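You operate a simulated robot arm through the tools that you are given. There is no shell and no other tool. Be economical: measure what you need, move in short steps, check, and stop when the job is done.

You are at the controls of a simulated two-armed robot. One attempt, no reset.

Task
Pick up the green oil can with one hand, pass it to the other hand and put it in the leak bath. Set down upright: green oil can.
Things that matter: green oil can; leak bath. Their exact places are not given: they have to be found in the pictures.

Only the result counts: the job must be done as asked and must still hold three seconds after the hand-in. Knocking over, shifting, dropping, spilling or breaking anything else fails it.

Robot
Two 7-joint arms with two-finger parallel grippers on one trunk, on a base that drives. Base frame: it is fixed to the floor where the robot stands at the start and does not move with it; the origin is under the middle of the robot, x ahead of it, y to its left, z up. Units: mm, rad, N and s.
The left shoulder is at the start at [50, 187, 1014], the right one opposite. With the tool pointing down near the work surface each hand reaches from about 100 to 660 mm from the robot's upright axis, wherever it stands, measured 20 degrees to its own side. Places, roughly: leak bath [1500, -2800, 900]. Payload 3.43 kg a hand.
Tool frame (each hand has its own): the origin (TCP) lies between the finger pads and is the grasp point; the fingertips stand 30 mm ahead of it; z points along the fingers, y is the line along which they close. The gripper opens to 94 mm. The fingers are 28 mm wide and 10 mm thick; the gripper's body (50 by 96 mm) begins 55 mm behind the TCP.
Orientation is that of the tool frame in the base frame, as a unit quaternion [w, x, y, z]. With the fingers straight down and closing along the base's y, the tool's x points along the base's -x, its y along +y and its z along -z.

Tools
- The arms move only by the tool arm_command. It takes "left_motion", "right_motion" or both (then of equal length, played together; a hand with none holds still); each is a list of rows, each a list of 7 numbers: the shift along the tool's x, y, z in units of 500 mm (1.0 is 500 mm), then the turn, a rotation vector about the tool's x, y, z in units of 60 degrees (1.0 is 60 degrees), then the opening, from 0 (shut) to 1 (fully open). In form: [[tx, ty, tz, rx, ry, rz, gripper], ...]. A call has 1 to 20 rows; each row is the pose to reach, as a shift and turn from the pose commanded when the call began, along the tool's axes at that moment. A call with a number of a shift or a turn outside -1 to 1 is refused whole. Rows are played at 5 a second. More than 50 mm and 0.15 rad between two rows, or a gripper value outside its range, and nothing of the call is played. Where a pose cannot be reached the arm comes as near as it can. A force on the tool above 40 N (or 10 N above the force at the start of the call, whichever is more), or a blocked arm, ends the call early, and 0.2 s more pass. Each finger travels about 153 mm/s and halts on what it meets, pressing with about 30 N; the grip force reading is that of the motor and also rises with nothing between the fingers. The clock runs only during rows and for 0.2 s after the last one: add rows that repeat a pose to give the fingers time. It gives the time, the measured TCP pose, the force on the tool (base axes), the opening and the grip force at its end, in the units of the frame above (readings bear some noise), with the torque about the TCP (base axes, N m) and any sound that the robot's microphone picked up.
- Cameras (640 x 400 px; columns grow to the right, rows downward): "scene" is now at [154, 41.3, 1213.3]; the picture's right is [0.32, -0.95, 0.00], its down [-0.16, -0.05, -0.99] and it looks along [0.94, 0.31, -0.17] (base axes); focal length 278 px, centre (320, 200). "left" rides on the left gripper at [76, -14, -102] in its tool frame; the picture's right is [0.18, 0.98, 0.00], its down [-0.75, 0.14, -0.64] and it looks along [-0.63, 0.12, 0.77] (tool axes); focal length 243 px, centre (320, 200). "right" rides on the right gripper at [76, 14, -102] in its tool frame; the picture's right is [-0.18, 0.98, 0.00], its down [-0.75, -0.14, -0.64] and it looks along [-0.63, -0.12, 0.77] (tool axes); focal length 243 px, centre (320, 200).
- get_image(camera): a new picture of that camera. No time passes.
- slide_trunk(by): slides the trunk up (or, below 0, down) by that many mm; the arms and the scene camera ride with it, the base frame stays. It gives what a move gives, with no picture.
- roll_base(legs): drives the robot by 1 to 6 legs, each [ahead, left, turn to the left] in mm, mm and rad, along the robot's own axes; the way and the turn of a leg run together, so that a leg with both is an arc; at most 1500 mm and 3.142 rad a leg. The arms and the cameras ride along, it lands a little off, and it stops where it bumps. It gives what a move gives.
- turn_head(pan, tilt): turns the head with the scene camera to pan (to the left, within 1.396 rad either way) and tilt (down, from -0.506 to 1.204), counted from straight ahead of the robot. It gives what a move gives.
- locate(camera, pixels): for up to 12 pixels [column, row] of the newest picture of that camera ("zoom" is the newest enlarged one), the place [x, y, z] in the base frame of the surface seen there, good to about 2 mm, but the place of the scene camera against the robot may be out by one fixed shift of up to 18 mm in any direction. No time passes.
- enlarge(camera, box): a new picture of the part [left, top, right, bottom] of that camera's present view, enlarged. No time passes.
- finish_job(): hands the job in; it is judged then, once.

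Work in short steps. Measure before you move; look again where a grasp or a placing could have gone wrong, and mend it. You have 80 turns and 78 pictures in all, those below and enlarged ones among them. Open the grippers and draw the arms clear of the work before you hand the job in, unless the task says otherwise; then end with one line.

The tools are called after ">>>" as name(argument=value, ...) on one line, values as JSON. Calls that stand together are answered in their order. arm_command: Moves the arms, as the interface text tells. Its arguments: {"type":"object","properties":{"left_motion":{"type":"array"},"right_motion":{"type":"array"}},"required":[]} The other tools are called the same way: slide_trunk (by) slides the trunk up or down; roll_base (legs) drives the base; turn_head (pan, tilt) turns the head that bears the scene camera; get_image (camera) takes a picture; locate (camera, pixels) gives the place of the surface under pixels of a picture; enlarge (camera, box) takes an enlarged picture of a part of a camera's view; finish_job () hands the job in.

At the start:

```text
clock: 0.0
left_tool_pos: [405.1, 318.8, 1181.7]
left_orientation: [-0.001, -0.001, 1.0, 0.001]
left_contact_force: [-0.6, 0.5, -0.6]
left_torque: [0.01, 0.01, 0.01]
left_grip_width: 94.1
left_grip_force: 0.2
right_tool_pos: [448.8, -59.1, 1146.5]
right_orientation: [-0.001, 0.0, 1.0, 0.0]
right_contact_force: [0.3, 0.3, -0.7]
right_torque: [0.04, -0.03, 0.03]
right_grip_width: 94.1
right_grip_force: 0.1
trunk travel left (down, up): [-230.0, 202.0]
robot x, y, heading: [2.1, -1.3, 0.005]
head pan, tilt: [0.321, 0.169]
```

scene: 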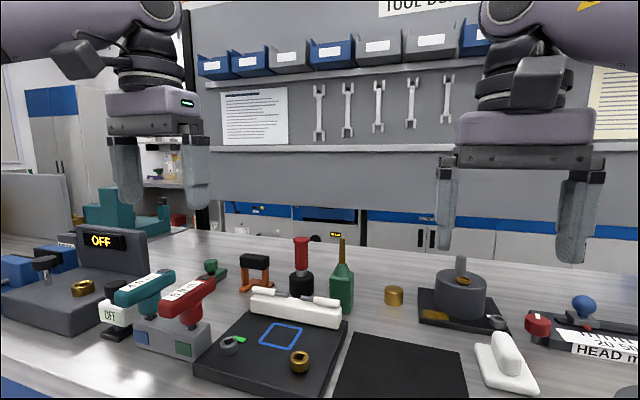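
right: 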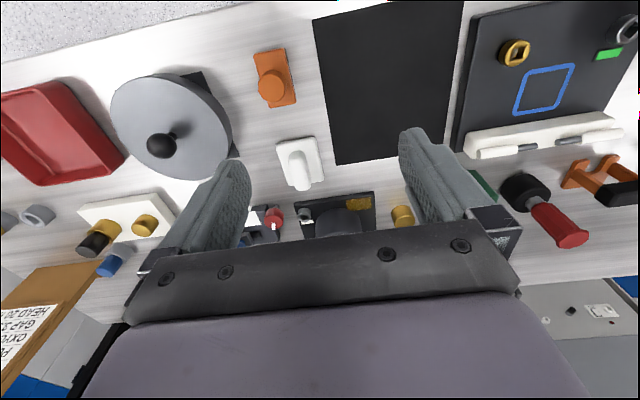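
left: 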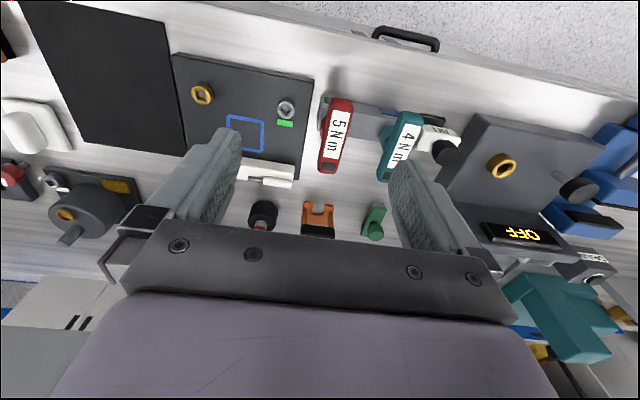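

The green bottle with a brass spout near scene (342,285) looks like the oil can; I enlarge to confirm it and locate its parts.

>>> enlarge(camera="scene", box=[190, 220, 430, 370])

>>> locate(camera="scene", pixels=[[342, 305], [342, 290], [343, 273], [343, 250], [333, 290], [352, 290], [301, 280], [394, 295], [300, 305], [340, 318], [255, 270]])

```text
2.67 times, centred on (310, 295) of scene
```

zoom: 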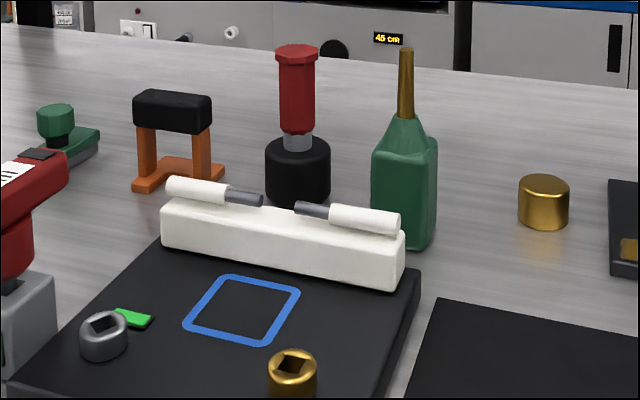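

```text
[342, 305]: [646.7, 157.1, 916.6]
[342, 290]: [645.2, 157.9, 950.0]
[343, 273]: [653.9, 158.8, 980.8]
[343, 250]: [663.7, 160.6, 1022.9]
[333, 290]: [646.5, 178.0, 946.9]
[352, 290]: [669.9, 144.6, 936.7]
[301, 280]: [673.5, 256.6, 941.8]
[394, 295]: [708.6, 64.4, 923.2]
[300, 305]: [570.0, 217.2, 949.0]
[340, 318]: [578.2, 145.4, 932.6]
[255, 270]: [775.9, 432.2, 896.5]
```

The can is at about (667,160), body to z≈980, spout to about 1035. Before choosing the grasp, I look toward the leak bath around (1500,-2800).

>>> turn_head(pan=-1.1, tilt=0.15)

>>> get_image(camera="scene")

>>> turn_head(pan=0.0, tilt=0.75)

>>> get_image(camera="scene")

```text
clock: 1.6
left_tool_pos: [405.8, 318.1, 1179.9]
left_orientation: [0.0, -0.001, 1.0, 0.0]
left_contact_force: [0.0, 0.2, -0.4]
left_torque: [0.02, 0.03, -0.03]
left_grip_width: 94.1
left_grip_force: 0.0
right_tool_pos: [449.6, -57.5, 1147.9]
right_orientation: [-0.001, -0.001, 1.0, -0.001]
right_contact_force: [-0.1, 0.6, 0.3]
right_torque: [0.01, 0.02, 0.0]
right_grip_width: 94.0
right_grip_force: 0.1
trunk travel left (down, up): [-230.0, 202.0]
robot x, y, heading: [-1.8, -1.6, 0.002]
head pan, tilt: [-1.1, 0.15]
```

```text
73 pictures are left
```

scene: 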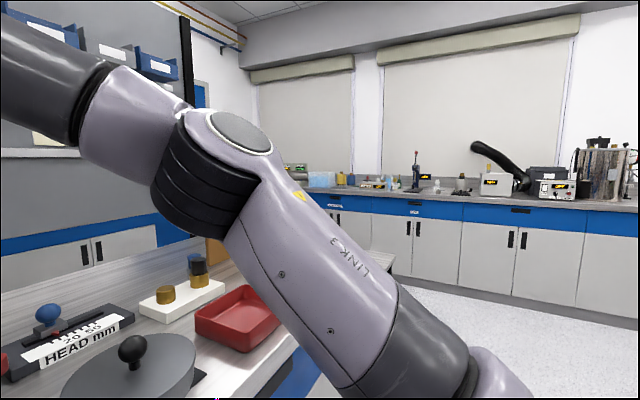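

```text
clock: 2.9
left_tool_pos: [404.8, 317.6, 1181.0]
left_orientation: [0.0, -0.002, 1.0, 0.001]
left_contact_force: [-0.1, 0.2, -0.1]
left_torque: [0.01, 0.01, 0.01]
left_grip_width: 93.9
left_grip_force: 0.0
right_tool_pos: [448.3, -57.2, 1147.1]
right_orientation: [0.0, 0.0, 1.0, 0.0]
right_contact_force: [-0.4, -0.3, -0.2]
right_torque: [0.02, 0.04, 0.01]
right_grip_width: 93.8
right_grip_force: 0.1
trunk travel left (down, up): [-230.0, 202.0]
robot x, y, heading: [0.5, -4.5, -0.004]
head pan, tilt: [0.0, 0.75]
```

```text
72 pictures are left
```

scene: 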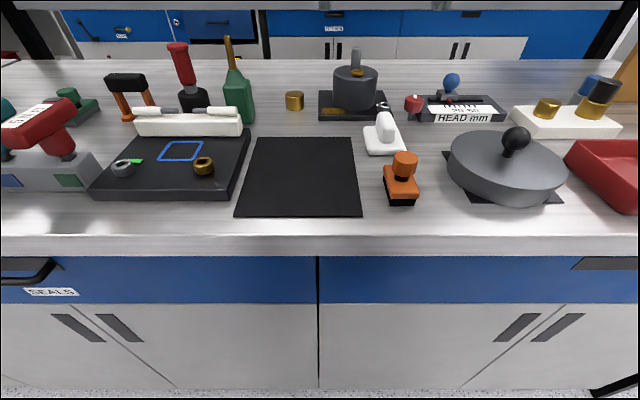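

The far bench along the right wall should hold the bath; I re-point and enlarge that region.

>>> turn_head(pan=-1.1, tilt=0.15)

>>> enlarge(camera="scene", box=[270, 140, 470, 265])

>>> locate(camera="scene", pixels=[[340, 185], [375, 188], [415, 188], [435, 190], [460, 190], [495, 185], [355, 200], [420, 206], [470, 205], [380, 265], [210, 245], [290, 350]])

```text
clock: 4.2
left_tool_pos: [405.5, 319.6, 1180.8]
left_orientation: [0.0, -0.002, 1.0, 0.0]
left_contact_force: [0.8, 0.1, 0.0]
left_torque: [0.01, 0.0, -0.01]
left_grip_width: 94.3
left_grip_force: 0.1
right_tool_pos: [448.2, -57.9, 1147.0]
right_orientation: [0.0, 0.0, 1.0, 0.0]
right_contact_force: [-0.7, -0.1, -0.1]
right_torque: [0.01, 0.0, -0.01]
right_grip_width: 94.0
right_grip_force: 0.1
trunk travel left (down, up): [-230.0, 202.0]
robot x, y, heading: [1.6, 2.0, 0.002]
head pan, tilt: [-1.1, 0.15]
```

```text
3.20 times, centred on (370, 202) of scene
```

zoom: 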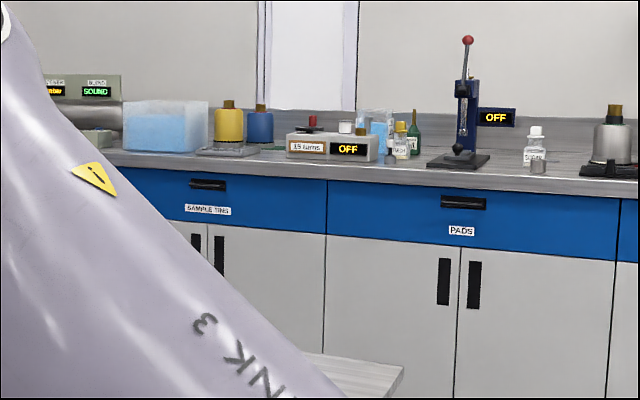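

```text
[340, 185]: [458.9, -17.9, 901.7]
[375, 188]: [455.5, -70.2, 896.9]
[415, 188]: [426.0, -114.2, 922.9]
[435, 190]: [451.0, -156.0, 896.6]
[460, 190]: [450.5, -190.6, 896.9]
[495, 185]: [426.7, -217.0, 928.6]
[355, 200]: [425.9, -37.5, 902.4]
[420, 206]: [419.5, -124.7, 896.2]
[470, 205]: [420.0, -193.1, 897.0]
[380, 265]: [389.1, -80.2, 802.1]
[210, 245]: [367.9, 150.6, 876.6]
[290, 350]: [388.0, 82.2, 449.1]
```

Fresh scene picture so locate refers to this view, then measure the blue-water tub near (322,180).

>>> get_image(camera="scene")

>>> locate(camera="scene", pixels=[[312, 182], [322, 172], [332, 182], [341, 180], [351, 180], [370, 185], [392, 184], [399, 183], [415, 188], [355, 200], [420, 206], [380, 262]])

>>> enlarge(camera="scene", box=[280, 150, 400, 225])

```text
70 pictures are left
```

scene: 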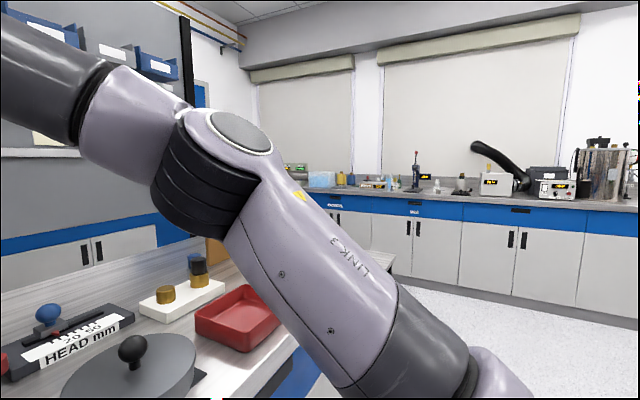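

```text
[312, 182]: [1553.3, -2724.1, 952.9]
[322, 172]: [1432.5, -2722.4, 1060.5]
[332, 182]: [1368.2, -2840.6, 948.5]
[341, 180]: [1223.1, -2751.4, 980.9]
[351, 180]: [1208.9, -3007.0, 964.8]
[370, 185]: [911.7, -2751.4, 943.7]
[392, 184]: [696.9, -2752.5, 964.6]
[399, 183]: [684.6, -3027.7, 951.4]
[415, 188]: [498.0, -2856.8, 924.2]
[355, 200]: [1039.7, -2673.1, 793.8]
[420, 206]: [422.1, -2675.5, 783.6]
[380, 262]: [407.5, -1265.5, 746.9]
```

```text
5.33 times, centred on (340, 188) of scene
```

zoom: 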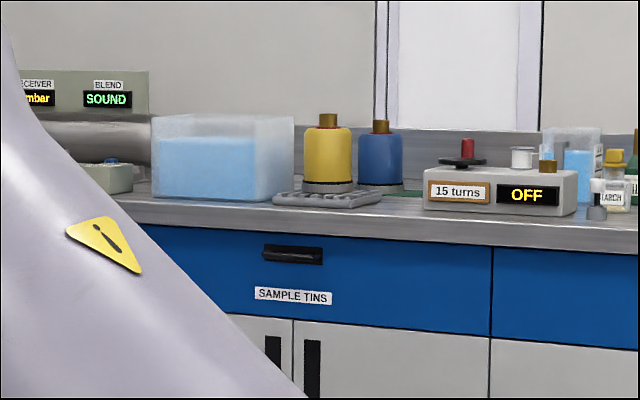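

The leak bath is the deep clear tub with blue water at about (1500,-2800), rim z≈1070, so it needs a top-down grip on the spout at the end; the first hand should take the body. I bring the right camera over the can to see its orientation, moving the left hand aside.

>>> arm_command(right_motion=[[0, 0.1, 0, 0, 0, 0, 1], [0, 0.2, 0, 0, 0, 0, 1], [0, 0.3, 0, 0, 0, 0, 1], [0, 0.38, 0, 0, 0, 0, 1]], left_motion=[[0, 0.1, 0, 0, 0, 0, 1], [0, 0.2, 0, 0, 0, 0, 1], [0, 0.3, 0, 0, 0, 0, 1], [0, 0.38, 0, 0, 0, 0, 1]])

>>> get_image(camera="right")

>>> turn_head(pan=0.25, tilt=0.45)

>>> get_image(camera="scene")

```text
clock: 5.2
left_tool_pos: [402.1, 499.3, 1181.5]
left_orientation: [0.0, -0.001, 1.0, 0.0]
left_contact_force: [-0.1, 0.6, 0.5]
left_torque: [0.02, -0.04, 0.0]
left_grip_width: 93.8
left_grip_force: 0.0
right_tool_pos: [468.9, 10.0, 1131.4]
right_orientation: [0.0, 0.086, 0.996, 0.007]
right_contact_force: [-0.9, -0.4, 0.2]
right_torque: [0.03, -0.01, -0.02]
right_grip_width: 94.0
right_grip_force: 0.1
right hand out of reach, approached as far as the arm can: row 2, 3, 4
trunk travel left (down, up): [-230.0, 202.0]
robot x, y, heading: [-1.4, 1.2, -0.001]
head pan, tilt: [-1.1, 0.15]
stopped in row 4 (right hand): the arm was blocked; the commanded pose is now the measured one
```

```text
68 pictures are left
```

right: 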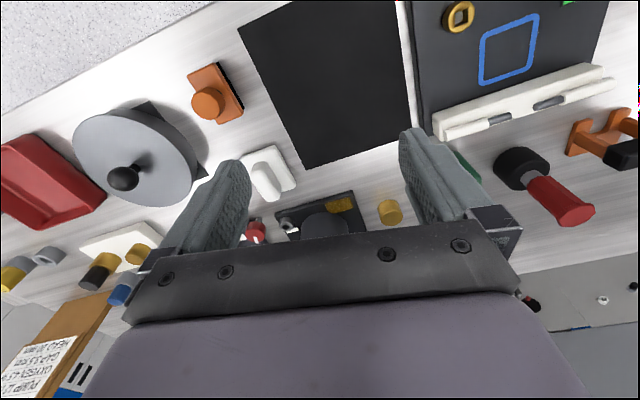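

```text
clock: 6.7
left_tool_pos: [403.0, 497.9, 1181.6]
left_orientation: [0.001, -0.002, 1.0, 0.0]
left_contact_force: [0.8, 0.2, -0.1]
left_torque: [-0.02, -0.03, -0.01]
left_grip_width: 93.7
left_grip_force: 0.0
right_tool_pos: [470.2, 11.1, 1131.1]
right_orientation: [0.0, 0.085, 0.996, 0.006]
right_contact_force: [0.1, 0.5, 0.4]
right_torque: [-0.01, 0.02, 0.02]
right_grip_width: 94.1
right_grip_force: 0.0
trunk travel left (down, up): [-230.0, 202.0]
robot x, y, heading: [0.9, -0.5, 0.001]
head pan, tilt: [0.25, 0.45]
```

```text
67 pictures are left
```

scene: 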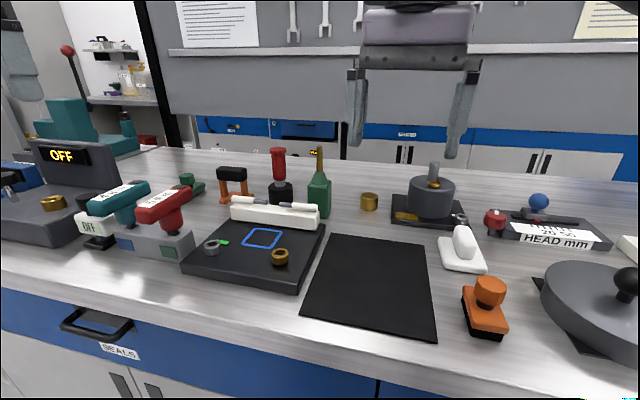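

The right hand cannot cross further left. I enlarge the can at (320,193) to judge its shape and yaw and measure the surroundings.

>>> enlarge(camera="scene", box=[260, 140, 388, 220])

>>> locate(camera="scene", pixels=[[319, 150], [319, 165], [319, 180], [310, 195], [322, 195], [330, 195], [322, 214], [370, 200], [318, 210], [321, 226], [232, 205], [283, 200]])

```text
5.00 times, centred on (324, 180) of scene
```

zoom: 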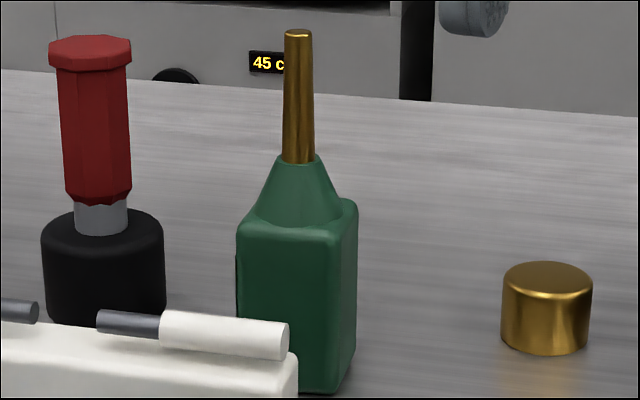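

```text
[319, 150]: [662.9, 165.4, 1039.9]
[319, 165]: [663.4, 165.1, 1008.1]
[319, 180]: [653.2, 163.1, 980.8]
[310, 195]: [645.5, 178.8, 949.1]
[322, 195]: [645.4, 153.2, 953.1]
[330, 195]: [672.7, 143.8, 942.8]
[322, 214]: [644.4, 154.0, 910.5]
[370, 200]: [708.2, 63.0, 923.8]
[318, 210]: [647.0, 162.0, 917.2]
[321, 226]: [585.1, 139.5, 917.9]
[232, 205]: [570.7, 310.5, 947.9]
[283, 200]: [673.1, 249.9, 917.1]
```

The can is axis-aligned: front face x≈645, centre ≈(667,163), body ≈42 mm wide and 70 high, spout tip ≈150 above the bench. The left hand will take the body from the front, tilted; I first bring the left camera over it for an accurate position, moving the right hand away.

>>> arm_command(left_motion=[[-0.03, -0.08, 0, 0, 0, 0, 1], [-0.06, -0.16, 0, 0, 0, 0, 1], [-0.09, -0.24, 0, 0, 0, 0, 1], [-0.12, -0.33, 0, 0, 0, 0, 1], [-0.15, -0.41, 0, 0, 0, 0, 1], [-0.18, -0.49, 0, 0, 0, 0, 1], [-0.21, -0.57, 0, 0, 0, 0, 1], [-0.254, -0.65, 0, 0, 0, 0, 1]], right_motion=[[0, -0.09, 0, 0, 0, 0, 1], [0, -0.18, 0, 0, 0, 0, 1], [0, -0.27, 0, 0, 0, 0, 1], [0, -0.36, 0, 0, 0, 0, 1], [0, -0.36, 0, 0, 0, 0, 1], [0, -0.36, 0, 0, 0, 0, 1], [0, -0.36, 0, 0, 0, 0, 1], [0, -0.36, 0, 0, 0, 0, 1]])

>>> get_image(camera="left")

```text
clock: 8.5
left_tool_pos: [452.3, 243.3, 1124.9]
left_orientation: [0.001, -0.002, 1.0, -0.001]
left_contact_force: [-0.5, -0.4, 0.5]
left_torque: [0.03, 0.02, -0.03]
left_grip_width: 94.1
left_grip_force: 0.0
left hand out of reach, approached as far as the arm can: row 3, 4, 5, 6, 7, 8
right_tool_pos: [439.4, -165.8, 1129.7]
right_orientation: [0.002, 0.084, 0.996, 0.005]
right_contact_force: [-0.2, -0.2, -0.7]
right_torque: [-0.01, -0.02, -0.03]
right_grip_width: 94.0
right_grip_force: 0.0
trunk travel left (down, up): [-230.0, 202.0]
robot x, y, heading: [-0.3, -0.6, 0.004]
head pan, tilt: [0.25, 0.45]
```

```text
65 pictures are left
```

left: 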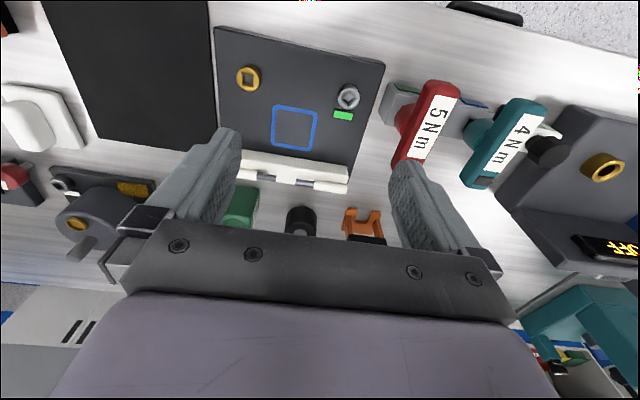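

Reach at this height is limited, so I drive 80 mm ahead and 60 mm to the right to put the can 20° to the left hand's side, then look again.

>>> roll_base(legs=[[80, -60, 0]])

>>> get_image(camera="left")

```text
clock: 9.7
left_tool_pos: [508.9, 184.8, 1125.0]
left_orientation: [0.002, -0.003, 1.0, -0.002]
left_contact_force: [-1.0, 0.1, 0.5]
left_torque: [0.02, 0.02, 0.02]
left_grip_width: 94.0
left_grip_force: 0.0
right_tool_pos: [495.6, -223.9, 1129.4]
right_orientation: [0.0, 0.082, 0.997, 0.005]
right_contact_force: [1.0, 0.6, -0.1]
right_torque: [0.01, -0.01, -0.01]
right_grip_width: 94.0
right_grip_force: 0.1
trunk travel left (down, up): [-230.0, 202.0]
robot x, y, heading: [55.5, -60.7, 0.007]
head pan, tilt: [0.25, 0.45]
```

```text
64 pictures are left
```

left: 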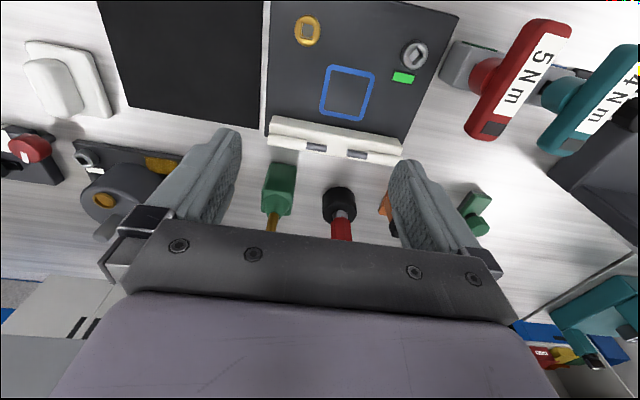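

The can is now in view at (278,190). It moved only 56 mm ahead (it probably met the bench). I measure the can and block.

>>> locate(camera="left", pixels=[[281, 180], [268, 190], [292, 190], [272, 220], [265, 205], [290, 205], [280, 166], [290, 125], [300, 142], [385, 155], [340, 135], [400, 110]])

>>> enlarge(camera="left", box=[230, 100, 390, 240])

```text
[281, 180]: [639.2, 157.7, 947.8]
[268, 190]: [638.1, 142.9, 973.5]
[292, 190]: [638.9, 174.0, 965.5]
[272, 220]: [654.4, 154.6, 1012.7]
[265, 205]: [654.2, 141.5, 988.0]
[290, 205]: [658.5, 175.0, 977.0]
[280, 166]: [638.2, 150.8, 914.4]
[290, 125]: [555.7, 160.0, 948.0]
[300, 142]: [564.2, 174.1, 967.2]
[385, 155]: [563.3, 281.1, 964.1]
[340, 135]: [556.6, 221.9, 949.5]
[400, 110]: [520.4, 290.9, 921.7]
```

```text
2.86 times, centred on (310, 170) of left
```

zoom: 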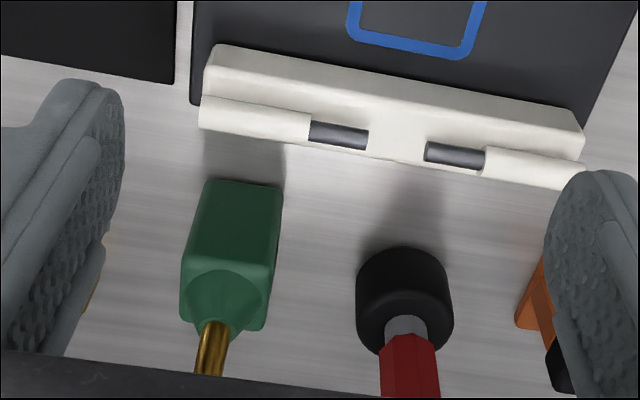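

The left camera puts the can at about (660,156), with screwdrivers on the block in front of it at z≈967. The block rules out a body grasp here because the camera housing would hit it. Plan: the left hand lifts the can by its spout, sets it on the open bench behind the mat, regrips the body, lifts and passes it to the right hand at the spout. I raise the trunk for reach and look again.

>>> slide_trunk(by=130)

>>> get_image(camera="left")

>>> locate(camera="left", pixels=[[278, 165], [275, 170], [275, 175], [272, 180], [272, 185], [270, 190], [250, 160], [230, 130], [400, 150], [160, 90], [260, 130], [330, 190]])

```text
clock: 11.2
left_tool_pos: [508.1, 185.2, 1255.0]
left_orientation: [0.0, -0.004, 1.0, -0.001]
left_contact_force: [-0.7, 0.9, -0.5]
left_torque: [0.0, 0.01, 0.02]
left_grip_width: 93.8
left_grip_force: 0.0
right_tool_pos: [496.1, -222.9, 1259.1]
right_orientation: [0.0, 0.081, 0.997, 0.006]
right_contact_force: [0.5, -0.1, 0.2]
right_torque: [0.02, 0.01, 0.01]
right_grip_width: 94.1
right_grip_force: 0.0
trunk travel left (down, up): [-360.0, 72.0]
robot x, y, heading: [57.4, -58.5, 0.003]
head pan, tilt: [0.25, 0.45]
```

```text
62 pictures are left
```

left: 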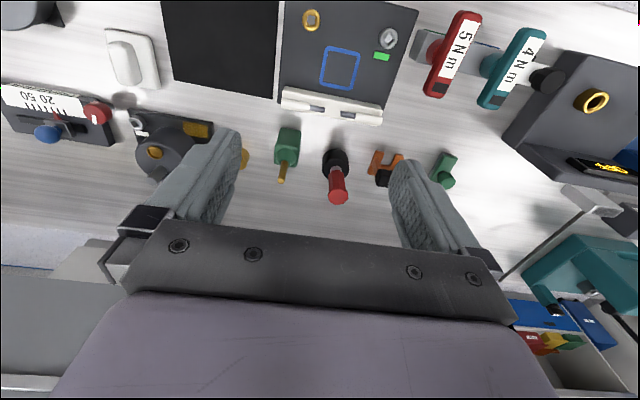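

```text
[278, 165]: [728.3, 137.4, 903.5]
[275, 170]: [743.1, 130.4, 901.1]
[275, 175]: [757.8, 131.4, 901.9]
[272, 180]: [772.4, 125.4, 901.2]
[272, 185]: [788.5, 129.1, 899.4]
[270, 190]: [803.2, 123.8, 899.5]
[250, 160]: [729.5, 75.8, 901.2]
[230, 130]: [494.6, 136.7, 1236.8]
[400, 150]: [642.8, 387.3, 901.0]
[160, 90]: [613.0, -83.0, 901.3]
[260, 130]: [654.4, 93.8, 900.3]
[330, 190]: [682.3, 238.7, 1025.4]
```

Bench z≈901, confirmed. I now take the spout pixels properly: it runs from about (284,166) to (281,182).

>>> enlarge(camera="left", box=[230, 80, 390, 210])

>>> locate(camera="left", pixels=[[283, 171], [282, 175], [281, 180], [284, 168], [288, 145], [278, 145], [298, 145], [286, 160], [337, 198], [270, 97], [245, 158], [285, 93]])

```text
3.08 times, centred on (310, 145) of left
```

zoom: 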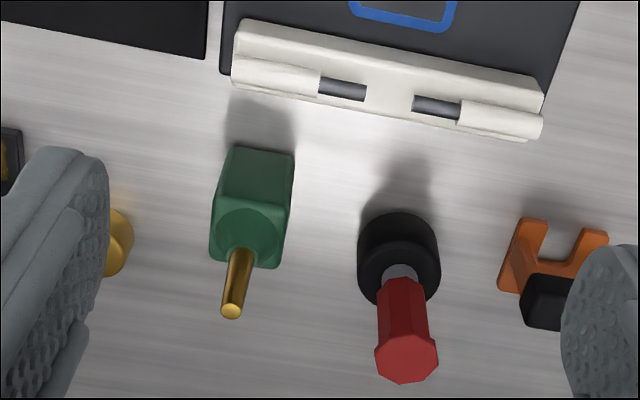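

```text
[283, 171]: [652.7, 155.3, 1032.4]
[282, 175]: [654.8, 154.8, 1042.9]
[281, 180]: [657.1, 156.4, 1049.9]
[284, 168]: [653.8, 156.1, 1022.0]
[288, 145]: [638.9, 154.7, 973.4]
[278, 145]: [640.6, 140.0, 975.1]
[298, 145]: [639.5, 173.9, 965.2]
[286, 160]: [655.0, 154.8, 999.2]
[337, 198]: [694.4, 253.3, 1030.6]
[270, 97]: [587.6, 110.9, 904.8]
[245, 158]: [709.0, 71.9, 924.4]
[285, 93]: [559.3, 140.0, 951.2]
```

Spout axis ≈(659,155), tip z≈1050, cone top ≈1000. I move the left hand partway (down 100, ahead 100) with fingers partly closed and check that it tracks.

>>> arm_command(left_motion=[[0, -0.02, 0.07, 0, 0, 0, 0.6], [-0.05, -0.04, 0.14, 0, 0, 0, 0.5], [-0.12, -0.059, 0.2, 0, 0, 0, 0.5], [-0.2, -0.059, 0.2, 0, 0, 0, 0.5], [-0.2, -0.059, 0.2, 0, 0, 0, 0.5]])

```text
clock: 12.4
left_tool_pos: [566.0, 181.0, 1153.0]
left_orientation: [0.002, -0.003, 1.0, -0.001]
left_contact_force: [-0.3, 0.2, -1.1]
left_torque: [0.0, -0.04, 0.0]
left_grip_width: 47.0
left_grip_force: 0.0
left hand out of reach, approached as far as the arm can: row 3, 4, 5
right_tool_pos: [495.7, -224.2, 1259.2]
right_orientation: [0.0, 0.082, 0.997, 0.006]
right_contact_force: [-0.4, -0.2, 0.6]
right_torque: [0.02, -0.03, -0.05]
right_grip_width: 94.1
right_grip_force: 0.1
trunk travel left (down, up): [-360.0, 72.0]
robot x, y, heading: [57.3, -58.9, 0.007]
head pan, tilt: [0.25, 0.45]
```

The left arm is at its reach limit at this height. I raise the trunk the remaining 70 mm, so the target is lower relative to the shoulder, then lower and advance.

>>> slide_trunk(by=71)

>>> arm_command(left_motion=[[0, 0, 0.09, 0, 0, 0, 0.5], [0, 0, 0.18, 0, 0, 0, 0.5], [0, 0, 0.24, 0, 0, 0, 0.5], [0, 0, 0.24, 0, 0, 0, 0.5]])

```text
clock: 13.5
left_tool_pos: [568.0, 181.6, 1222.6]
left_orientation: [0.001, -0.004, 1.0, -0.001]
left_contact_force: [-0.7, 0.7, 0.0]
left_torque: [0.0, 0.0, 0.02]
left_grip_width: 46.9
left_grip_force: 0.1
right_tool_pos: [496.1, -222.9, 1331.2]
right_orientation: [-0.002, 0.082, 0.997, 0.005]
right_contact_force: [0.4, -0.1, -0.5]
right_torque: [-0.01, 0.0, 0.02]
right_grip_width: 94.2
right_grip_force: 0.1
trunk travel left (down, up): [-431.0, 1.0]
robot x, y, heading: [55.0, -63.4, 0.004]
head pan, tilt: [0.25, 0.45]
```

```text
clock: 14.5
left_tool_pos: [567.5, 181.8, 1102.4]
left_orientation: [0.003, -0.004, 1.0, -0.001]
left_contact_force: [-0.6, 0.2, -0.3]
left_torque: [-0.03, 0.0, 0.01]
left_grip_width: 47.0
left_grip_force: 0.1
right_tool_pos: [496.3, -224.0, 1330.3]
right_orientation: [0.0, 0.083, 0.997, 0.005]
right_contact_force: [-0.3, -0.1, -0.4]
right_torque: [0.01, 0.01, 0.02]
right_grip_width: 93.9
right_grip_force: 0.0
trunk travel left (down, up): [-431.0, 1.0]
robot x, y, heading: [60.7, -62.5, 0.007]
head pan, tilt: [0.25, 0.45]
```

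Tracking works from the measured pose. With tips at 1072 (above the 1050 spout tip), I move over the spout: +92 in x, −26 in y.

>>> arm_command(left_motion=[[-0.06, -0.02, 0, 0, 0, 0, 0.5], [-0.12, -0.04, 0, 0, 0, 0, 0.5], [-0.184, -0.053, 0, 0, 0, 0, 0.5], [-0.184, -0.053, 0, 0, 0, 0, 0.5]])

>>> get_image(camera="left")

```text
clock: 15.5
left_tool_pos: [591.4, 188.9, 1104.6]
left_orientation: [0.003, -0.003, 1.0, -0.001]
left_contact_force: [-0.1, -0.7, -0.5]
left_torque: [-0.01, 0.03, -0.01]
left_grip_width: 46.9
left_grip_force: 0.2
left hand out of reach, approached as far as the arm can: row 1, 2, 3, 4
right_tool_pos: [496.3, -224.3, 1330.4]
right_orientation: [0.0, 0.082, 0.997, 0.005]
right_contact_force: [0.4, -0.4, -0.1]
right_torque: [0.0, 0.01, 0.01]
right_grip_width: 94.0
right_grip_force: 0.0
trunk travel left (down, up): [-431.0, 1.0]
robot x, y, heading: [56.6, -56.6, 0.004]
head pan, tilt: [0.25, 0.45]
```

```text
60 pictures are left
```

left: 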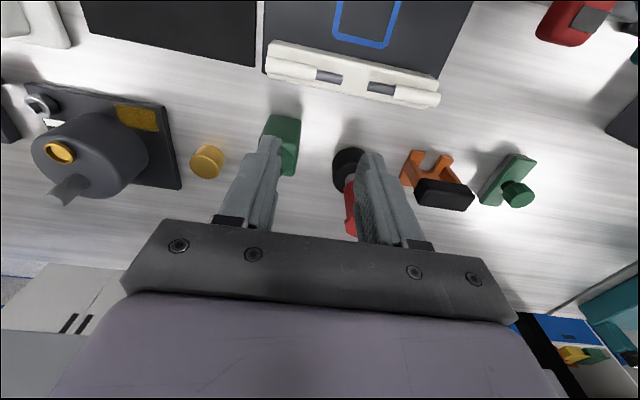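

The straight-down reach ends at x≈591. Tilting the tool 30° forward in its own closing plane still grips the spout properly and gains about 80 mm, so I tilt while moving over the spout.

>>> arm_command(left_motion=[[0, 0, 0, 0, -0.125, 0, 0.5], [0, 0, 0, 0, -0.25, 0, 0.5], [-0.03, -0.02, 0, 0, -0.375, 0, 0.5], [-0.08, -0.04, 0, 0, -0.5, 0, 0.5], [-0.136, -0.067, 0, 0, -0.5, 0, 0.5], [-0.136, -0.067, 0, 0, -0.5, 0, 0.5]])

>>> get_image(camera="left")

>>> get_image(camera="scene")

```text
clock: 16.9
left_tool_pos: [658.1, 156.7, 1106.9]
left_orientation: [0.262, -0.004, 0.965, 0.0]
left_contact_force: [-0.1, -0.2, 0.4]
left_torque: [-0.04, 0.01, -0.01]
left_grip_width: 46.6
left_grip_force: 0.1
right_tool_pos: [496.5, -223.6, 1329.7]
right_orientation: [0.001, 0.082, 0.997, 0.006]
right_contact_force: [0.4, 0.6, 0.6]
right_torque: [0.02, 0.03, -0.02]
right_grip_width: 93.9
right_grip_force: 0.1
trunk travel left (down, up): [-431.0, 1.0]
robot x, y, heading: [56.5, -59.2, 0.005]
head pan, tilt: [0.25, 0.45]
```

```text
59 pictures are left
```

left: 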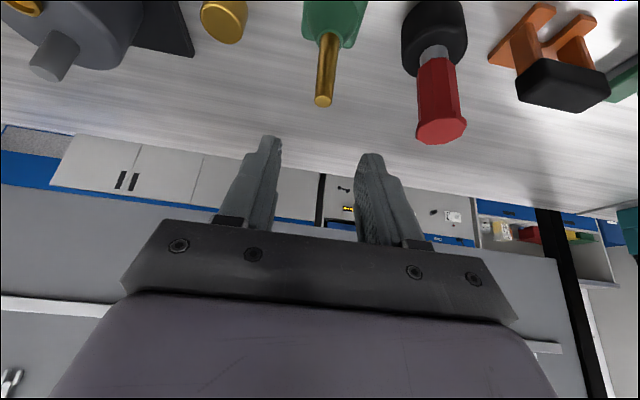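

```text
58 pictures are left
```

scene: 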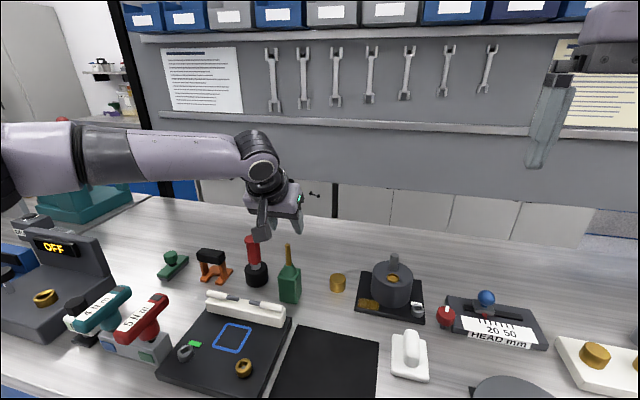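

The spout tip is at left (323,102), in line with the gap between the fingers. I verify its position from this view before descending.

>>> locate(camera="left", pixels=[[323, 101], [325, 80], [327, 60], [440, 130], [328, 30]])

```text
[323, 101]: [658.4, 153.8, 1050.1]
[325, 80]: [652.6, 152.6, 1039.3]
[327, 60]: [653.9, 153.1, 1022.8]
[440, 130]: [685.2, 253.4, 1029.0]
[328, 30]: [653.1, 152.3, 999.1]
```

Spout axis (658.5,153.5). I descend 76 mm vertically (tool x +38, z +66), to TCP z≈1031, then close.

>>> arm_command(left_motion=[[0.02, -0.006, 0.035, 0, 0, 0, 0.5], [0.04, -0.006, 0.07, 0, 0, 0, 0.5], [0.06, -0.006, 0.105, 0, 0, 0, 0.5], [0.076, -0.006, 0.132, 0, 0, 0, 0.5], [0.076, -0.006, 0.132, 0, 0, 0, 0.5]])

>>> get_image(camera="left")

>>> enlarge(camera="scene", box=[210, 200, 370, 320])

```text
clock: 18.1
left_tool_pos: [643.7, 168.0, 1039.5]
left_orientation: [0.261, -0.004, 0.965, 0.0]
left_contact_force: [0.8, 0.5, 0.1]
left_torque: [0.02, 0.02, 0.0]
left_grip_width: 47.1
left_grip_force: 0.0
left hand out of reach, approached as far as the arm can: row 1, 2, 3, 4, 5
right_tool_pos: [496.1, -223.2, 1330.3]
right_orientation: [0.001, 0.081, 0.997, 0.007]
right_contact_force: [-0.4, 0.6, -0.2]
right_torque: [-0.02, -0.01, 0.02]
right_grip_width: 94.1
right_grip_force: 0.1
trunk travel left (down, up): [-431.0, 1.0]
robot x, y, heading: [56.5, -59.4, 0.001]
head pan, tilt: [0.25, 0.45]
```

```text
57 pictures are left
```

left: 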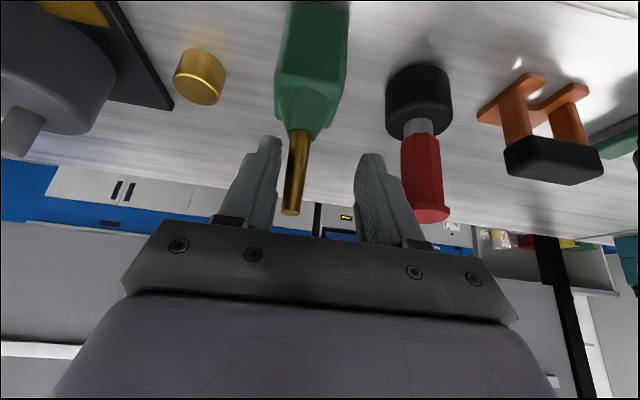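

```text
3.33 times, centred on (290, 260) of scene
```

zoom: 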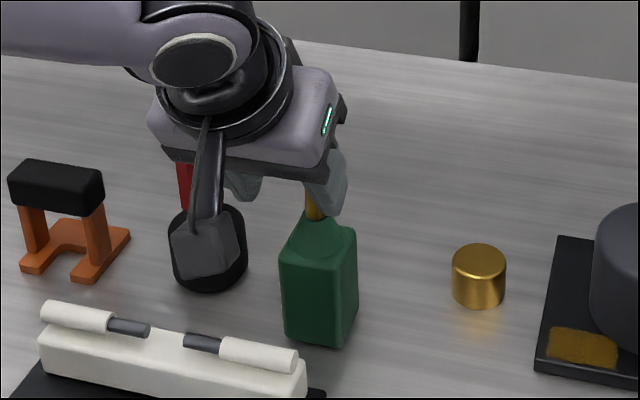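

Lowering the arm made it too stretched; lowering the trunk instead keeps the arm's shape. I go back up to the earlier pose over the spout, then drop the trunk.

>>> arm_command(left_motion=[[-0.031, -0.01, -0.034, 0, 0, 0, 0.5], [-0.062, -0.02, -0.068, 0, 0, 0, 0.5], [-0.094, -0.028, -0.103, 0, 0, 0, 0.5], [-0.094, -0.028, -0.103, 0, 0, 0, 0.5]])

```text
clock: 19.1
left_tool_pos: [657.9, 154.8, 1106.9]
left_orientation: [0.261, -0.004, 0.965, 0.0]
left_contact_force: [-0.4, 0.2, 0.0]
left_torque: [-0.01, 0.0, -0.01]
left_grip_width: 47.1
left_grip_force: 0.1
right_tool_pos: [496.1, -224.9, 1330.4]
right_orientation: [-0.001, 0.082, 0.997, 0.005]
right_contact_force: [1.2, -0.6, 0.5]
right_torque: [0.02, -0.02, -0.02]
right_grip_width: 94.1
right_grip_force: 0.0
trunk travel left (down, up): [-431.0, 1.0]
robot x, y, heading: [58.0, -59.9, 0.007]
head pan, tilt: [0.25, 0.45]
```

Now at (658,155,1107), aligned with the spout. I lower the trunk 75 mm.

>>> slide_trunk(by=-75)

>>> get_image(camera="left")

```text
clock: 20.2
left_tool_pos: [657.6, 154.7, 1033.0]
left_orientation: [0.261, -0.004, 0.965, 0.0]
left_contact_force: [0.1, 0.6, 0.0]
left_torque: [0.01, 0.04, -0.02]
left_grip_width: 47.1
left_grip_force: 0.0
right_tool_pos: [496.7, -223.8, 1255.4]
right_orientation: [0.001, 0.083, 0.997, 0.005]
right_contact_force: [0.5, 0.0, -0.3]
right_torque: [0.01, 0.0, 0.03]
right_grip_width: 94.1
right_grip_force: 0.0
trunk travel left (down, up): [-356.0, 76.0]
robot x, y, heading: [56.8, -61.7, 0.001]
head pan, tilt: [0.25, 0.45]
```

```text
55 pictures are left
```

left: 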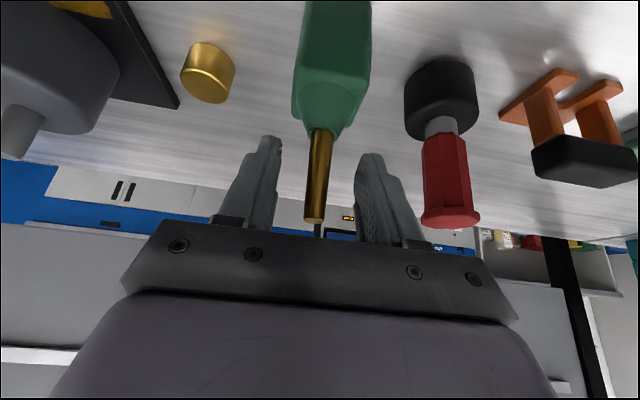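

The spout is centred between the fingers and tips sit just at the cone's top. I close.

>>> arm_command(left_motion=[[0, 0, 0, 0, 0, 0, 0.2], [0, 0, 0, 0, 0, 0, 0], [0, 0, 0, 0, 0, 0, 0], [0, 0, 0, 0, 0, 0, 0]])

>>> slide_trunk(by=40)

>>> get_image(camera="left")

>>> get_image(camera="scene")

```text
clock: 21.2
left_tool_pos: [657.3, 154.7, 1031.6]
left_orientation: [0.261, -0.004, 0.965, 0.0]
left_contact_force: [0.3, -0.3, 0.6]
left_torque: [0.01, -0.02, 0.01]
left_grip_width: 14.7
left_grip_force: 29.9
right_tool_pos: [496.3, -223.2, 1254.9]
right_orientation: [-0.001, 0.082, 0.997, 0.006]
right_contact_force: [-0.1, 0.2, -1.5]
right_torque: [-0.01, 0.03, -0.04]
right_grip_width: 94.1
right_grip_force: 0.1
trunk travel left (down, up): [-356.0, 76.0]
robot x, y, heading: [57.7, -63.2, 0.003]
head pan, tilt: [0.25, 0.45]
```

```text
clock: 22.1
left_tool_pos: [657.6, 156.3, 1072.4]
left_orientation: [0.261, -0.004, 0.965, 0.0]
left_contact_force: [0.6, -0.5, -1.3]
left_torque: [-0.03, 0.0, -0.01]
left_grip_width: 14.9
left_grip_force: 30.4
right_tool_pos: [496.6, -222.8, 1295.2]
right_orientation: [0.0, 0.082, 0.997, 0.005]
right_contact_force: [1.1, -0.5, 0.2]
right_torque: [0.02, -0.02, -0.01]
right_grip_width: 94.1
right_grip_force: 0.0
trunk travel left (down, up): [-396.0, 36.0]
robot x, y, heading: [54.6, -60.0, 0.004]
head pan, tilt: [0.25, 0.45]
```

```text
54 pictures are left
```

left: 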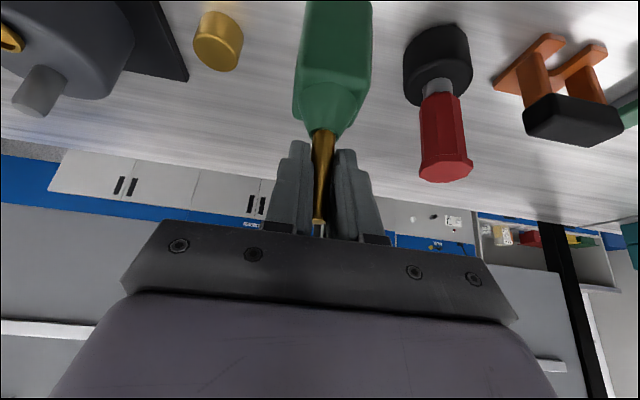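

```text
53 pictures are left
```

scene: 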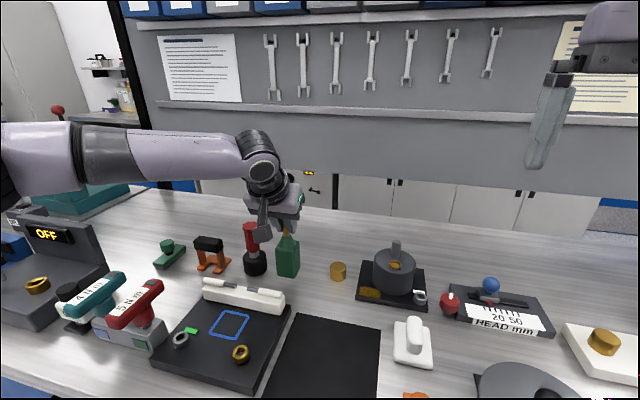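

The can is held (width 14.7) and lifted 40 mm. I measure the free space behind the mat: the mat's rear edge, the brass plug and the valve base corners.

>>> locate(camera="scene", pixels=[[300, 314], [379, 326], [358, 297], [362, 262], [425, 305], [338, 278], [397, 322], [283, 303], [284, 294], [326, 300], [340, 310], [394, 265]])

>>> enlarge(camera="scene", box=[200, 200, 440, 350])

```text
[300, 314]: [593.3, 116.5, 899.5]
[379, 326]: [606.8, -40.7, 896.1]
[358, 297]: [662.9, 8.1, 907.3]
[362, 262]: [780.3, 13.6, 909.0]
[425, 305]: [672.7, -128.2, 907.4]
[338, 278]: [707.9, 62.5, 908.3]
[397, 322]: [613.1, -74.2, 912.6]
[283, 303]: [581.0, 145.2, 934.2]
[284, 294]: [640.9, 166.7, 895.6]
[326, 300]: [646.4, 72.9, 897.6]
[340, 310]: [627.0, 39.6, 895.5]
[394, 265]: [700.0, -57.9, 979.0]
```

```text
2.67 times, centred on (320, 275) of scene
```

zoom: 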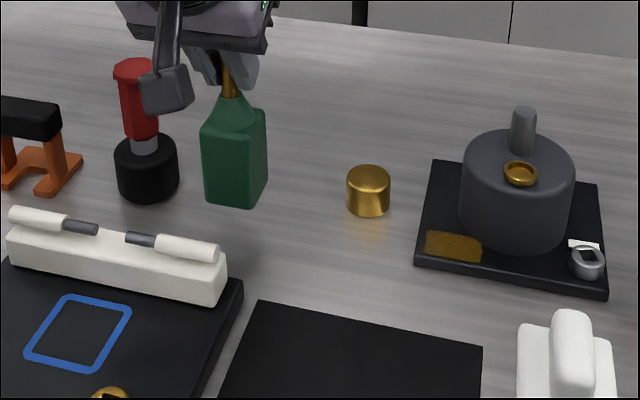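

Free spot: can at about (632,68) — mat rear edge x≈592, brass plug front x≈683, block end y≈138. I carry the can there at the lifted height.

>>> arm_command(left_motion=[[0, -0.045, 0, 0, 0, 0, 0], [0.01, -0.09, -0.006, 0, 0, 0, 0], [0.03, -0.135, -0.016, 0, 0, 0, 0], [0.045, -0.175, -0.026, 0, 0, 0, 0], [0.045, -0.175, -0.026, 0, 0, 0, 0]])

>>> get_image(camera="scene")

```text
clock: 23.3
left_tool_pos: [606.5, 106.5, 1078.2]
left_orientation: [0.261, -0.004, 0.965, 0.0]
left_contact_force: [0.5, 0.3, -2.3]
left_torque: [-0.02, 0.0, 0.02]
left_grip_width: 14.7
left_grip_force: 30.4
left hand out of reach, approached as far as the arm can: row 1, 2, 3, 4, 5
right_tool_pos: [496.1, -223.7, 1296.1]
right_orientation: [0.0, 0.082, 0.997, 0.006]
right_contact_force: [-0.3, 0.0, -1.0]
right_torque: [0.0, 0.02, 0.0]
right_grip_width: 94.0
right_grip_force: 0.0
trunk travel left (down, up): [-396.0, 36.0]
robot x, y, heading: [56.9, -55.3, 0.004]
head pan, tilt: [0.25, 0.45]
```

```text
51 pictures are left
```

scene: 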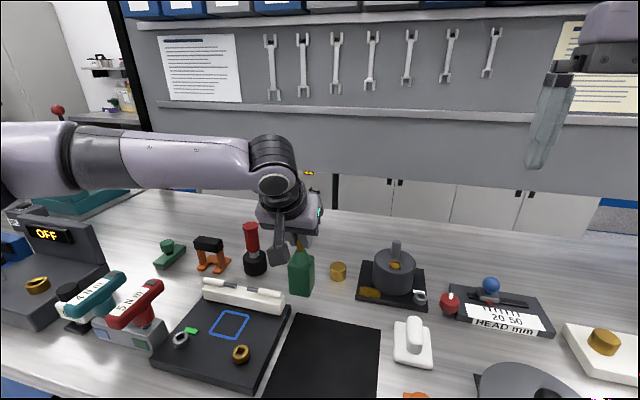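

The left arm's inward limit stopped it at (606,106). I drive the base 85 mm to the right (can stays high over the mat), then shift the can out to (632,68).

>>> roll_base(legs=[[0, -85, 0]])

```text
clock: 24.4
left_tool_pos: [606.9, 21.5, 1079.5]
left_orientation: [0.261, -0.003, 0.965, 0.0]
left_contact_force: [-0.7, -0.3, -0.8]
left_torque: [0.02, 0.04, 0.01]
left_grip_width: 14.8
left_grip_force: 29.9
right_tool_pos: [496.4, -309.5, 1295.4]
right_orientation: [0.0, 0.083, 0.997, 0.007]
right_contact_force: [0.5, -0.3, -0.6]
right_torque: [0.02, -0.02, 0.03]
right_grip_width: 94.2
right_grip_force: 0.0
trunk travel left (down, up): [-396.0, 36.0]
robot x, y, heading: [56.0, -144.5, 0.004]
head pan, tilt: [0.25, 0.45]
```

Now I shift the can to (632,68) at z 1072.

>>> arm_command(left_motion=[[0, 0.05, 0, 0, 0, 0, 0], [-0.018, 0.092, 0.019, 0, 0, 0, 0], [-0.037, 0.092, 0.038, 0, 0, 0, 0], [-0.037, 0.092, 0.038, 0, 0, 0, 0]])

>>> get_image(camera="scene")

>>> get_image(camera="left")

```text
clock: 25.4
left_tool_pos: [632.3, 68.3, 1070.5]
left_orientation: [0.26, -0.004, 0.965, -0.001]
left_contact_force: [0.3, 0.2, -2.1]
left_torque: [0.02, 0.01, -0.01]
left_grip_width: 14.4
left_grip_force: 29.8
right_tool_pos: [495.6, -308.1, 1295.5]
right_orientation: [0.0, 0.082, 0.997, 0.006]
right_contact_force: [0.3, 0.4, 0.4]
right_torque: [-0.01, 0.01, 0.02]
right_grip_width: 94.0
right_grip_force: 0.1
trunk travel left (down, up): [-396.0, 36.0]
robot x, y, heading: [56.7, -144.7, -0.0]
head pan, tilt: [0.25, 0.45]
```

```text
50 pictures are left
```

scene: 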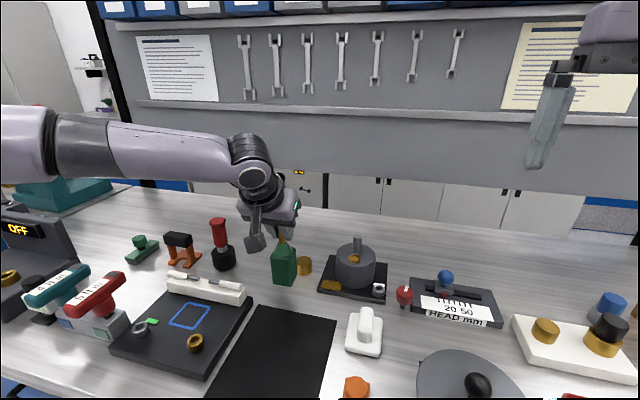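

```text
49 pictures are left
```

left: 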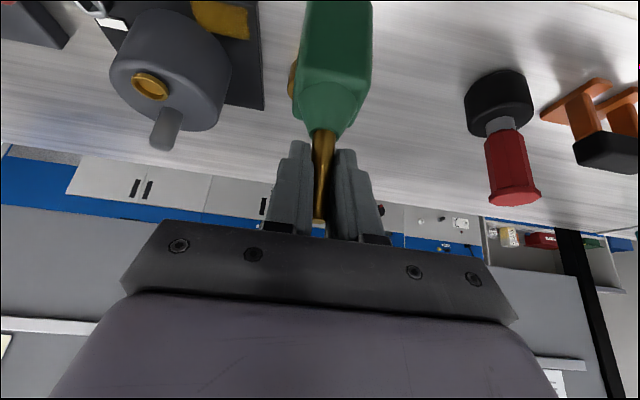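

The can is at (632,68), about 39 mm above the bench. I lower the trunk 38 mm and check the force.

>>> slide_trunk(by=-38.5)

>>> enlarge(camera="scene", box=[210, 190, 370, 290])

```text
clock: 26.2
left_tool_pos: [632.3, 67.9, 1033.5]
left_orientation: [0.26, -0.003, 0.965, -0.001]
left_contact_force: [-0.1, 0.5, -1.8]
left_torque: [0.02, 0.01, 0.03]
left_grip_width: 14.6
left_grip_force: 30.4
right_tool_pos: [496.5, -309.1, 1256.8]
right_orientation: [0.001, 0.082, 0.997, 0.006]
right_contact_force: [0.3, -0.6, -0.4]
right_torque: [0.03, 0.0, 0.01]
right_grip_width: 94.2
right_grip_force: 0.0
trunk travel left (down, up): [-357.0, 75.0]
robot x, y, heading: [61.2, -145.8, 0.008]
head pan, tilt: [0.25, 0.45]
```

```text
4.00 times, centred on (290, 240) of scene
```

zoom: 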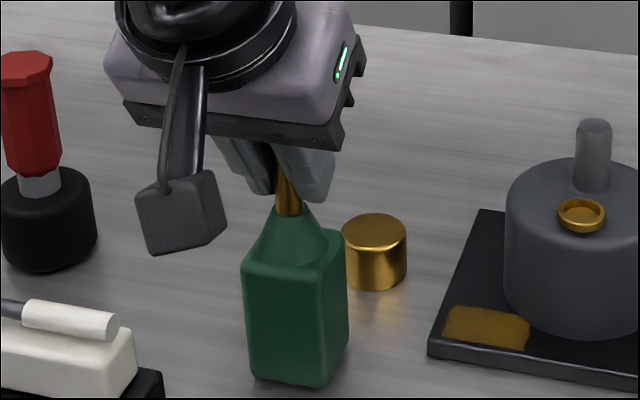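

Force still shows the can hanging (−1.8 N); I lower 2 mm more.

>>> slide_trunk(by=-2)

```text
clock: 26.7
left_tool_pos: [631.6, 67.3, 1032.6]
left_orientation: [0.261, -0.004, 0.965, -0.001]
left_contact_force: [0.4, -0.3, 0.3]
left_torque: [0.01, 0.02, -0.04]
left_grip_width: 14.4
left_grip_force: 29.8
right_tool_pos: [495.6, -309.2, 1256.5]
right_orientation: [-0.001, 0.082, 0.997, 0.005]
right_contact_force: [0.9, -0.3, 0.6]
right_torque: [-0.01, 0.01, 0.02]
right_grip_width: 94.0
right_grip_force: 0.0
trunk travel left (down, up): [-355.0, 77.0]
robot x, y, heading: [55.2, -143.7, 0.003]
head pan, tilt: [0.25, 0.45]
```

The can is now resting on the bench. I open and back off along the tool axis by 100 mm, then tilt a further 20°.

>>> arm_command(left_motion=[[0, 0, 0, 0, 0, 0, 0.3], [0, 0, 0, 0, 0, 0, 0.5], [0, 0, 0, 0, 0, 0, 0.5], [0, 0, -0.06, 0, 0, 0, 0.5], [0, 0, -0.13, 0, 0, 0, 0.6], [0, 0, -0.2, 0, 0, 0, 0.7], [0, 0, -0.2, 0, -0.12, 0, 0.75], [0, 0, -0.2, 0, -0.24, 0, 0.75], [0, 0, -0.2, 0, -0.334, 0, 0.75], [0, 0, -0.2, 0, -0.334, 0, 0.75]])

>>> get_image(camera="left")

>>> get_image(camera="scene")

```text
clock: 28.9
left_tool_pos: [581.6, 68.6, 1118.5]
left_orientation: [0.424, -0.003, 0.906, -0.001]
left_contact_force: [0.1, -0.4, 1.2]
left_torque: [0.01, 0.0, -0.02]
left_grip_width: 70.5
left_grip_force: 0.0
right_tool_pos: [495.2, -308.2, 1255.3]
right_orientation: [0.0, 0.082, 0.997, 0.005]
right_contact_force: [-0.4, 0.1, 0.8]
right_torque: [-0.01, 0.0, 0.01]
right_grip_width: 94.1
right_grip_force: 0.0
trunk travel left (down, up): [-355.0, 77.0]
robot x, y, heading: [57.1, -141.5, 0.002]
head pan, tilt: [0.25, 0.45]
```

```text
47 pictures are left
```

left: 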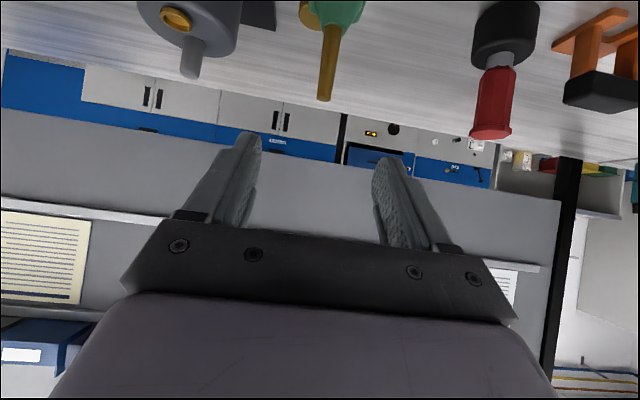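

```text
46 pictures are left
```

scene: 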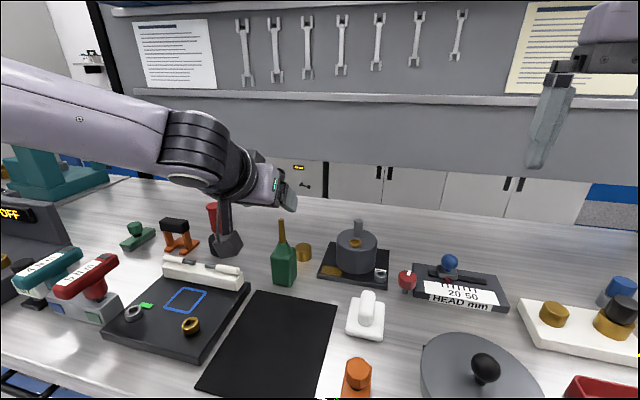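

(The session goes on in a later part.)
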